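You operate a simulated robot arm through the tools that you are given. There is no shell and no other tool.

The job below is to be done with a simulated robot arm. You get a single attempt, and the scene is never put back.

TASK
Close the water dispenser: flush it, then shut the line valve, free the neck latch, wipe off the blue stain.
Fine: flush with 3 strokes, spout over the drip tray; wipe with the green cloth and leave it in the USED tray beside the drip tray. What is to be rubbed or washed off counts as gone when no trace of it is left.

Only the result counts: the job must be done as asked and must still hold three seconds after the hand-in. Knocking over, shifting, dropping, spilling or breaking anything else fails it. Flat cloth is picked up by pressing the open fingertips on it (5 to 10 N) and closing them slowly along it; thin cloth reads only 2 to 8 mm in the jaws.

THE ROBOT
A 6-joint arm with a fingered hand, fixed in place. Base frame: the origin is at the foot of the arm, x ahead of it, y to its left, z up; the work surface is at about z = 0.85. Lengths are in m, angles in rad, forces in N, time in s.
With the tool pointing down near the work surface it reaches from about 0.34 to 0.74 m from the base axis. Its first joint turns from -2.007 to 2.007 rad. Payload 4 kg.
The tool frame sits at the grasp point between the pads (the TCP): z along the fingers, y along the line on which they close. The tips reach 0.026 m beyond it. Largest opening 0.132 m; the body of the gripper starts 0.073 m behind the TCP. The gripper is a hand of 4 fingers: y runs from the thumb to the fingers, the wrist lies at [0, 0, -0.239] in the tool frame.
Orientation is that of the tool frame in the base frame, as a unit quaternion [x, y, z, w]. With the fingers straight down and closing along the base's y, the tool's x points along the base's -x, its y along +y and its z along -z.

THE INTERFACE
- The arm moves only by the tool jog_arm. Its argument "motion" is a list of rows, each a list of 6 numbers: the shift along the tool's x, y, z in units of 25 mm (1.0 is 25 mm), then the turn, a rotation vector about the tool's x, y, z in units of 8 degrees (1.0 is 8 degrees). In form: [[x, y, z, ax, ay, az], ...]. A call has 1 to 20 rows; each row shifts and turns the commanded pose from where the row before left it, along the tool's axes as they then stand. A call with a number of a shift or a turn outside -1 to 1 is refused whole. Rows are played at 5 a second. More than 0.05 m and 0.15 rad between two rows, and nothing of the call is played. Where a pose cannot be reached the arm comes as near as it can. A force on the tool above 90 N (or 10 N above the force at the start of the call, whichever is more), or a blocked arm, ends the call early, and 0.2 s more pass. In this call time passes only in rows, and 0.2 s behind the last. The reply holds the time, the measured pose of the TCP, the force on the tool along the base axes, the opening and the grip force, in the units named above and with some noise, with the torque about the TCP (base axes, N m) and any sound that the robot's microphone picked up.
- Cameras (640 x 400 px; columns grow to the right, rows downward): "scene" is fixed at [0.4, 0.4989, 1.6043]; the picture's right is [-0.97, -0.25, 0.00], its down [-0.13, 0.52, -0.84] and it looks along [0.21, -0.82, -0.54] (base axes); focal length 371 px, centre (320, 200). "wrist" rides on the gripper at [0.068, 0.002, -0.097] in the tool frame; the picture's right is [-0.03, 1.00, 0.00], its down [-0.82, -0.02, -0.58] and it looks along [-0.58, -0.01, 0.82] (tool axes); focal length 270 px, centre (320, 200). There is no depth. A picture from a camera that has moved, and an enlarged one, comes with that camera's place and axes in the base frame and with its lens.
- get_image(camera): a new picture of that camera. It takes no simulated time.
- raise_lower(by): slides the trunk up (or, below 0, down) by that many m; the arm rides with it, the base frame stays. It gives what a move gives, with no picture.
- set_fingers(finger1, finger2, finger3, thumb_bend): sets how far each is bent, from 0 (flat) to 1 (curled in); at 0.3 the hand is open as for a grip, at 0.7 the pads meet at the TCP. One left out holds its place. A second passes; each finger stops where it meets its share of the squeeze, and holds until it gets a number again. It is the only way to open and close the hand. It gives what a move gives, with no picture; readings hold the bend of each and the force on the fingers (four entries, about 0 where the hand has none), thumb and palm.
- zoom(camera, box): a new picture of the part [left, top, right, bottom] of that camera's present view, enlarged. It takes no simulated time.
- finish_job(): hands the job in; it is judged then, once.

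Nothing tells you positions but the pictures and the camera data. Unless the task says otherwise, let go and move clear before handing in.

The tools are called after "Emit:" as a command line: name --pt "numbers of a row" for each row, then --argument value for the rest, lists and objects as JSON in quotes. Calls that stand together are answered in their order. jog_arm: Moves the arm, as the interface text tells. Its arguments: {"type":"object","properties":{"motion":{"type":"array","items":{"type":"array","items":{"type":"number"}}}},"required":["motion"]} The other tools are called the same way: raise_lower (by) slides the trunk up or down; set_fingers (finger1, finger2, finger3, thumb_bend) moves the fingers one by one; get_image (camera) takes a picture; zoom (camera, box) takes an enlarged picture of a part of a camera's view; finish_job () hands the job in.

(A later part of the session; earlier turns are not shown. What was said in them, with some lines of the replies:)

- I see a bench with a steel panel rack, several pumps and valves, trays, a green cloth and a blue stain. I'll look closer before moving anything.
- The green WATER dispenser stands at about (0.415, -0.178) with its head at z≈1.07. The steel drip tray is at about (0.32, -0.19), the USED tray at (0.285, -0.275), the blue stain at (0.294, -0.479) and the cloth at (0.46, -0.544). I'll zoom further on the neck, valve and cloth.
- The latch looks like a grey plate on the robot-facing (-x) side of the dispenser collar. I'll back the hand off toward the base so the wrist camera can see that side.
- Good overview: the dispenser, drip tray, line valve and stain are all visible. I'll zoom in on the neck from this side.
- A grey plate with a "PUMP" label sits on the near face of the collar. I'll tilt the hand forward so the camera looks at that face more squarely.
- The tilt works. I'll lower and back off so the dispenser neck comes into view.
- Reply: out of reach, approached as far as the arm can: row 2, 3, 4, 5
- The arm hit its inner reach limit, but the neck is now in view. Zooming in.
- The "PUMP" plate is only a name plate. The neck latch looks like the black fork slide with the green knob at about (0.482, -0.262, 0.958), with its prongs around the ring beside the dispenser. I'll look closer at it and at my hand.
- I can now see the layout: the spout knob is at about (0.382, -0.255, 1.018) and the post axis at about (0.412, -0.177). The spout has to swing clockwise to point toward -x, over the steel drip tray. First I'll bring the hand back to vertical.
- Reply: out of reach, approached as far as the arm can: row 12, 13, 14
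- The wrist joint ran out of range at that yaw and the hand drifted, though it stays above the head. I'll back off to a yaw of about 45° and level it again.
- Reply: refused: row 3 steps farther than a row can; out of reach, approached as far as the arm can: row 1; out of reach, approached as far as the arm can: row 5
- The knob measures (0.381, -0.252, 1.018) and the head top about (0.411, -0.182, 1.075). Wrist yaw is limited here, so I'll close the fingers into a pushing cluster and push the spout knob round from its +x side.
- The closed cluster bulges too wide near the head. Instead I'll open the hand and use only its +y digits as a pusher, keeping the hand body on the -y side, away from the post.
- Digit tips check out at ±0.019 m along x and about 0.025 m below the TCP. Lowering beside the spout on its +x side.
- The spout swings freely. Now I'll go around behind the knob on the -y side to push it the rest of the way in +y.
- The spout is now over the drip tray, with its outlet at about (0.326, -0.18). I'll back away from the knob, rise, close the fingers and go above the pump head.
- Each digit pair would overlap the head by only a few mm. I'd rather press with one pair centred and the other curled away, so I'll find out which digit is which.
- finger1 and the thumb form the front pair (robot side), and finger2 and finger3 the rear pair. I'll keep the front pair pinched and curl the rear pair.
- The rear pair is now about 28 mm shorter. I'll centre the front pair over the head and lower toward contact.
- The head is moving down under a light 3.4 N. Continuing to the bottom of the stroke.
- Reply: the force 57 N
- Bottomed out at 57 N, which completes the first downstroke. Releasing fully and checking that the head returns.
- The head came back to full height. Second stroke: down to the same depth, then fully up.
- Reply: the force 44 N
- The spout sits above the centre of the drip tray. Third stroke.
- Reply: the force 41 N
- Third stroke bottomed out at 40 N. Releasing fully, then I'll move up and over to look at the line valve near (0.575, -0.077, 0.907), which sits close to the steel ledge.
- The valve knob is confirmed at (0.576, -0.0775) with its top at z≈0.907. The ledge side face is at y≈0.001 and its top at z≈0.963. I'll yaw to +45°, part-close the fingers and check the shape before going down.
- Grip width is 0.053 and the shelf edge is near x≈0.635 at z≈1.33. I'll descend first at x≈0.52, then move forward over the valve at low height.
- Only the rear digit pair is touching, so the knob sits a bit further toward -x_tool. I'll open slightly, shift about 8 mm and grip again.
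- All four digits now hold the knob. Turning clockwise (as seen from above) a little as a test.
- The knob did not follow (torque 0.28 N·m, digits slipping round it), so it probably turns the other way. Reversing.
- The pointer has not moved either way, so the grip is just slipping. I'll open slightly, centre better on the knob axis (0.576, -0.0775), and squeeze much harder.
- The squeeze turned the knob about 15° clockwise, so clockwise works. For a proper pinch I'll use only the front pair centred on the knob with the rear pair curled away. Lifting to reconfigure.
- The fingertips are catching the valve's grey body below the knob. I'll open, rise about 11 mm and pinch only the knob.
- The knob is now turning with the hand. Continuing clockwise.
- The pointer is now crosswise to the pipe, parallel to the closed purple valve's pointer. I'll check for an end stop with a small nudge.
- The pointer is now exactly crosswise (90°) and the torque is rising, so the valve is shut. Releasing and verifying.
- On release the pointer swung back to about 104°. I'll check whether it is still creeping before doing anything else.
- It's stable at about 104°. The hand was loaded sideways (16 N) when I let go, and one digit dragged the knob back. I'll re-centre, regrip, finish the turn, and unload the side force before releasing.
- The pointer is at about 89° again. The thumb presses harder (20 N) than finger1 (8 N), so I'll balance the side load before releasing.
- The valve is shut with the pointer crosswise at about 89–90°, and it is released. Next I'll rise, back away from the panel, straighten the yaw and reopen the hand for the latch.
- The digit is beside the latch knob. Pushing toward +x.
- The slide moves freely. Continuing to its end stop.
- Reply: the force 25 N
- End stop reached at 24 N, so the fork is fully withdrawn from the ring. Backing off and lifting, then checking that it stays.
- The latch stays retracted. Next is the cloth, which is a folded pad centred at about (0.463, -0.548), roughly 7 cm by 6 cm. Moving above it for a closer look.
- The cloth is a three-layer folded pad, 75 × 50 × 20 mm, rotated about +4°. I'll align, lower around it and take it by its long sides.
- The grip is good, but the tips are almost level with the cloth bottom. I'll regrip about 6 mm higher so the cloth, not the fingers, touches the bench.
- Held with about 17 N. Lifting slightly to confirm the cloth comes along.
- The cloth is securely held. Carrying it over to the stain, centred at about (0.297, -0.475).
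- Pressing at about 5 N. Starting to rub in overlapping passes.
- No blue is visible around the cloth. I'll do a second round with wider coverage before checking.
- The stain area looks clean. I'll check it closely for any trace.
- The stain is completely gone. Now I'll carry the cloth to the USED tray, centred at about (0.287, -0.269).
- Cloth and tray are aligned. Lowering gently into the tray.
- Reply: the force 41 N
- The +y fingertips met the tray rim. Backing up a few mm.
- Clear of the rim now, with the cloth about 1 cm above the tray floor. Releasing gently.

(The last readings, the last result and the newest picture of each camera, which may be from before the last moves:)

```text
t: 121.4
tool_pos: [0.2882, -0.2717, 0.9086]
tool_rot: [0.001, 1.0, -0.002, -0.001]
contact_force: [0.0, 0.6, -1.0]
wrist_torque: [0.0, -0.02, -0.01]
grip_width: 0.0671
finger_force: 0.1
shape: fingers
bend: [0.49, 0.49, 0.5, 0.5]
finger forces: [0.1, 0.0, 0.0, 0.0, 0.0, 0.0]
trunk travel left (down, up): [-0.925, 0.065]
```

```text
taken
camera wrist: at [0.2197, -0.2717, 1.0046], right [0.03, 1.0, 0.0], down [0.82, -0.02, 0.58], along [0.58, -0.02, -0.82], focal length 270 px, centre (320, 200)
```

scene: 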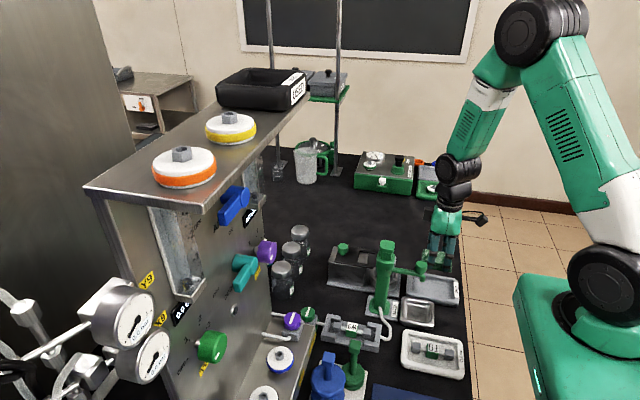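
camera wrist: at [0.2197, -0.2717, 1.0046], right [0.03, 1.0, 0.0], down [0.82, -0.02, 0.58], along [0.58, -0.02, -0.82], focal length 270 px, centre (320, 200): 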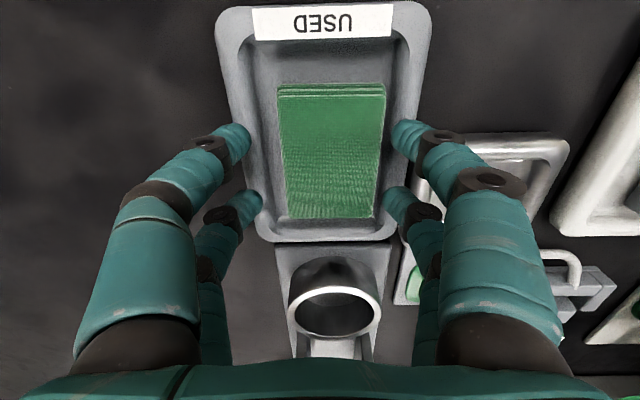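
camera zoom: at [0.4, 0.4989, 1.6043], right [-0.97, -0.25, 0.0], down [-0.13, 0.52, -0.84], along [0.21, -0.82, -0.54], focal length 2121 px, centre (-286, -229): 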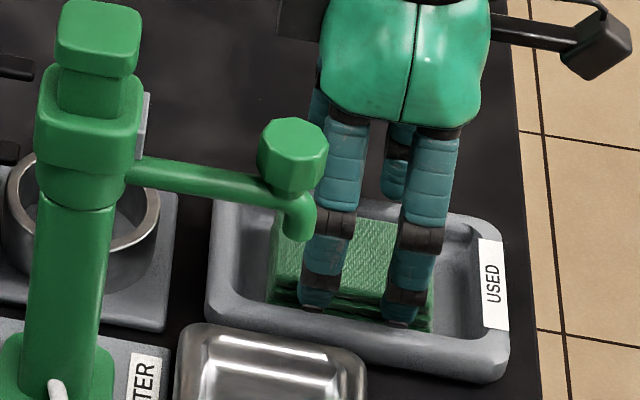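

The cloth lies flat inside the USED tray. Rising straight up and moving clear.

Emit:
jog_arm --pt "0 0 -0.6 0 0 0" --pt "0 0 -1 0 0 0" --pt "0 0 -1 0 0 0" --pt "0 -0.4 -1 0 0 0" --pt "0 -0.8 -1 0 0 0" --pt "0 -1 -1 0 0 0" --pt "0 -1 -1 0 0 0" --pt "0 -1 -0.5 0 0 0" --pt "0 -1 0 0 0 0"

Emit:
get_image --camera "scene"

Emit:
zoom --camera "scene" --box '[320, 230, 480, 330]'

Emit:
zoom --camera "scene" --box '[270, 290, 350, 340]'

Emit:
zoom --camera "scene" --box '[380, 220, 476, 280]'

```text
t: 123.4
tool_pos: [0.2898, -0.4031, 1.0843]
tool_rot: [0.001, 1.0, 0.0, 0.0]
contact_force: [-0.5, 0.2, 0.3]
wrist_torque: [-0.01, -0.01, -0.02]
grip_width: 0.0671
finger_force: 0.0
shape: fingers
bend: [0.49, 0.49, 0.5, 0.5]
finger forces: [0.1, 0.1, 0.0, 0.1, 0.0, 0.1]
trunk travel left (down, up): [-0.925, 0.065]
```

```text
taken
```

scene: 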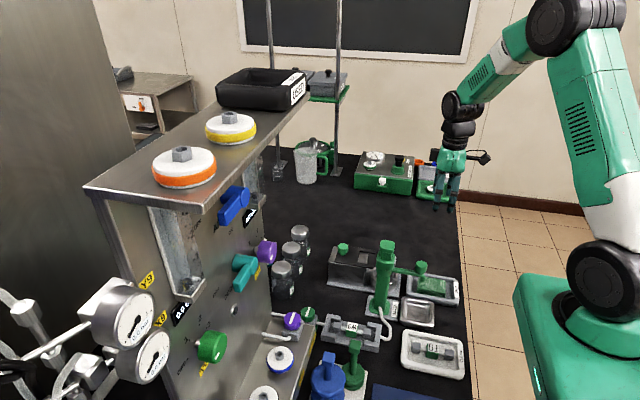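

```text
4.00 times, centred on (400, 280) of scene
camera zoom: at [0.4, 0.4989, 1.6043], right [-0.97, -0.25, 0.0], down [-0.13, 0.52, -0.84], along [0.21, -0.82, -0.54], focal length 1485 px, centre (0, -120)
```

zoom: 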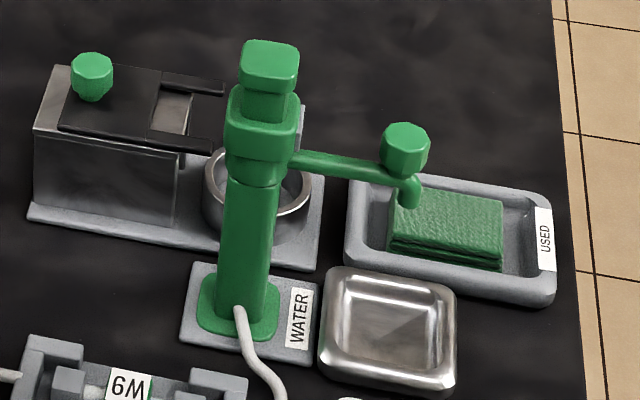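

```text
8.00 times, centred on (310, 315) of scene
camera zoom: at [0.4, 0.4989, 1.6043], right [-0.97, -0.25, 0.0], down [-0.13, 0.52, -0.84], along [0.21, -0.82, -0.54], focal length 2970 px, centre (400, -720)
```

zoom: 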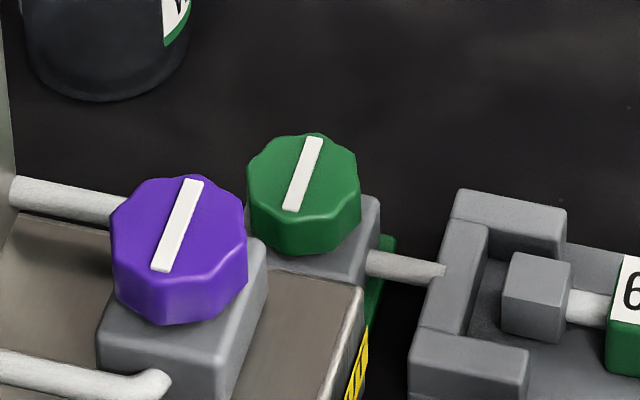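

```text
6.67 times, centred on (428, 250) of scene
camera zoom: at [0.4, 0.4989, 1.6043], right [-0.97, -0.25, 0.0], down [-0.13, 0.52, -0.84], along [0.21, -0.82, -0.54], focal length 2475 px, centre (-400, -133)
```

zoom: 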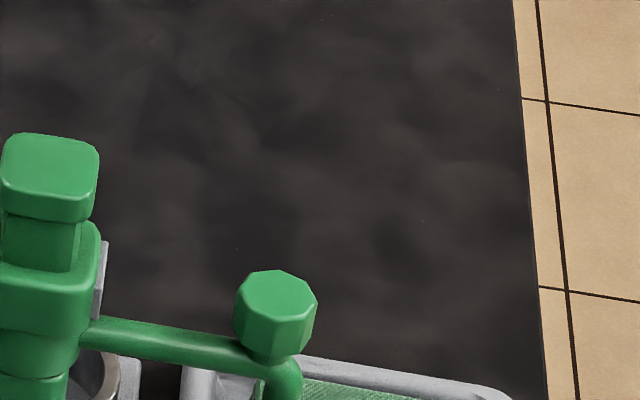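

Everything looks in place. I'll compare tray and dispenser positions with the first picture using the same crop before handing in.

Emit:
zoom --camera "scene" --box '[320, 220, 480, 320]'

Emit:
zoom --camera "scene" --box '[240, 300, 480, 400]'

Emit:
zoom --camera "scene" --box '[390, 270, 470, 320]'

Emit:
get_image --camera "wrist"

```text
4.00 times, centred on (400, 270) of scene
camera zoom: at [0.4, 0.4989, 1.6043], right [-0.97, -0.25, 0.0], down [-0.13, 0.52, -0.84], along [0.21, -0.82, -0.54], focal length 1485 px, centre (0, -80)
```

zoom: 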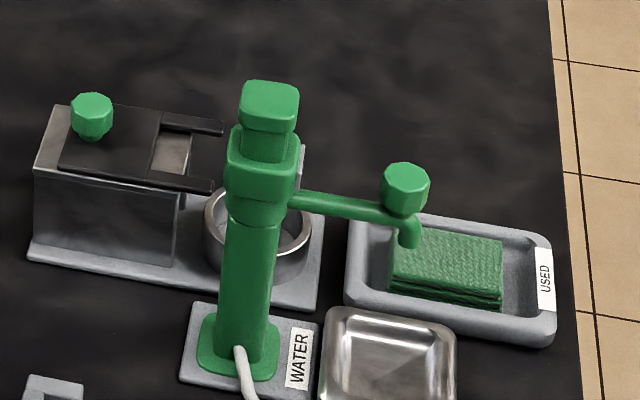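

```text
2.67 times, centred on (360, 350) of scene
camera zoom: at [0.4, 0.4989, 1.6043], right [-0.97, -0.25, 0.0], down [-0.13, 0.52, -0.84], along [0.21, -0.82, -0.54], focal length 990 px, centre (213, -200)
```

zoom: 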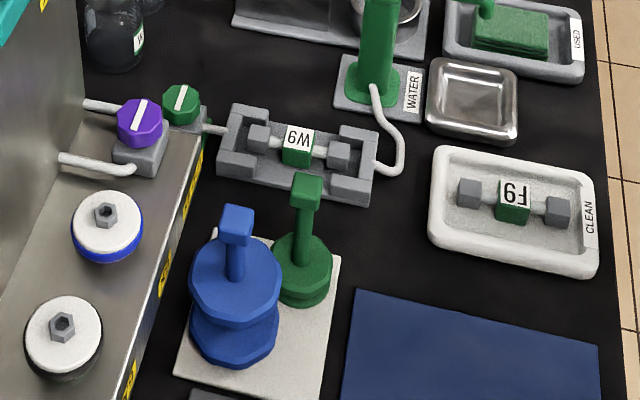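

```text
8.00 times, centred on (430, 295) of scene
camera zoom: at [0.4, 0.4989, 1.6043], right [-0.97, -0.25, 0.0], down [-0.13, 0.52, -0.84], along [0.21, -0.82, -0.54], focal length 2970 px, centre (-560, -560)
```

zoom: 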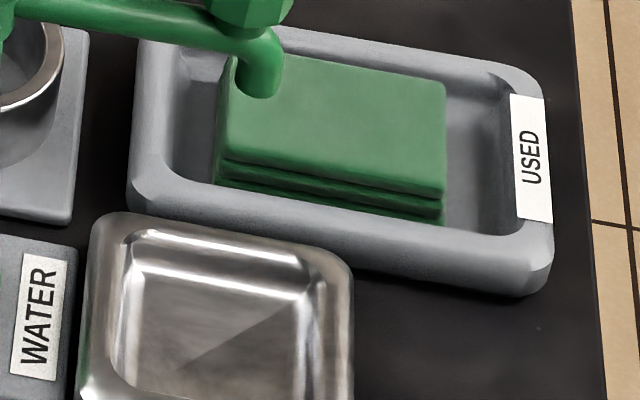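

```text
taken
camera wrist: at [0.2218, -0.4024, 1.1808], right [0.03, 1.0, 0.0], down [0.82, -0.02, 0.58], along [0.58, -0.01, -0.82], focal length 270 px, centre (320, 200)
```

wrist: 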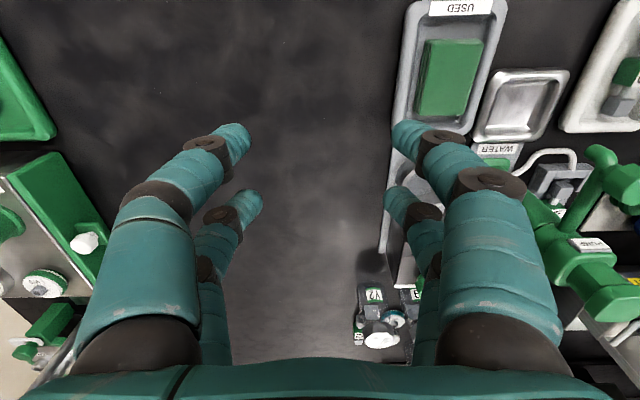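

All checks pass: three flush strokes were done with the spout over the drip tray, and the line valve is crosswise (shut). The latch fork is fully withdrawn, there's no trace of the stain, and the green cloth lies flat in the USED tray. The trays haven't moved and the hand is clear, so I'm handing in.

Emit:
finish_job

```text
The job is handed in.
```

I flushed and closed the water dispenser, wiped off the stain and handed the job in. I haven't been told how it was judged.

- **Flush:** I swung the spout over the steel drip tray and gave the pump three full strokes, letting the head return fully each time. No water was visible in the pictures.
- **Line valve:** The valve is shut, with the pointer turned 90° so it sits across the pipe. It slipped back about 14° when I first let go, so I turned it again and it held after that.
- **Neck latch:** I took this to be the black fork with the green knob beside the dispenser, as nothing was labelled as the latch. I slid it back to its end stop and it stayed there.
- **Blue stain:** No trace is visible in close-up pictures of the area.
- **Green cloth:** It is lying flat in the USED tray. While lowering it, my fingertips pressed on the tray rim with about 41 N. The tray is in the same place as at the start.

Nothing else was knocked, moved or spilled that I could see, and the hand was clear when I handed in.
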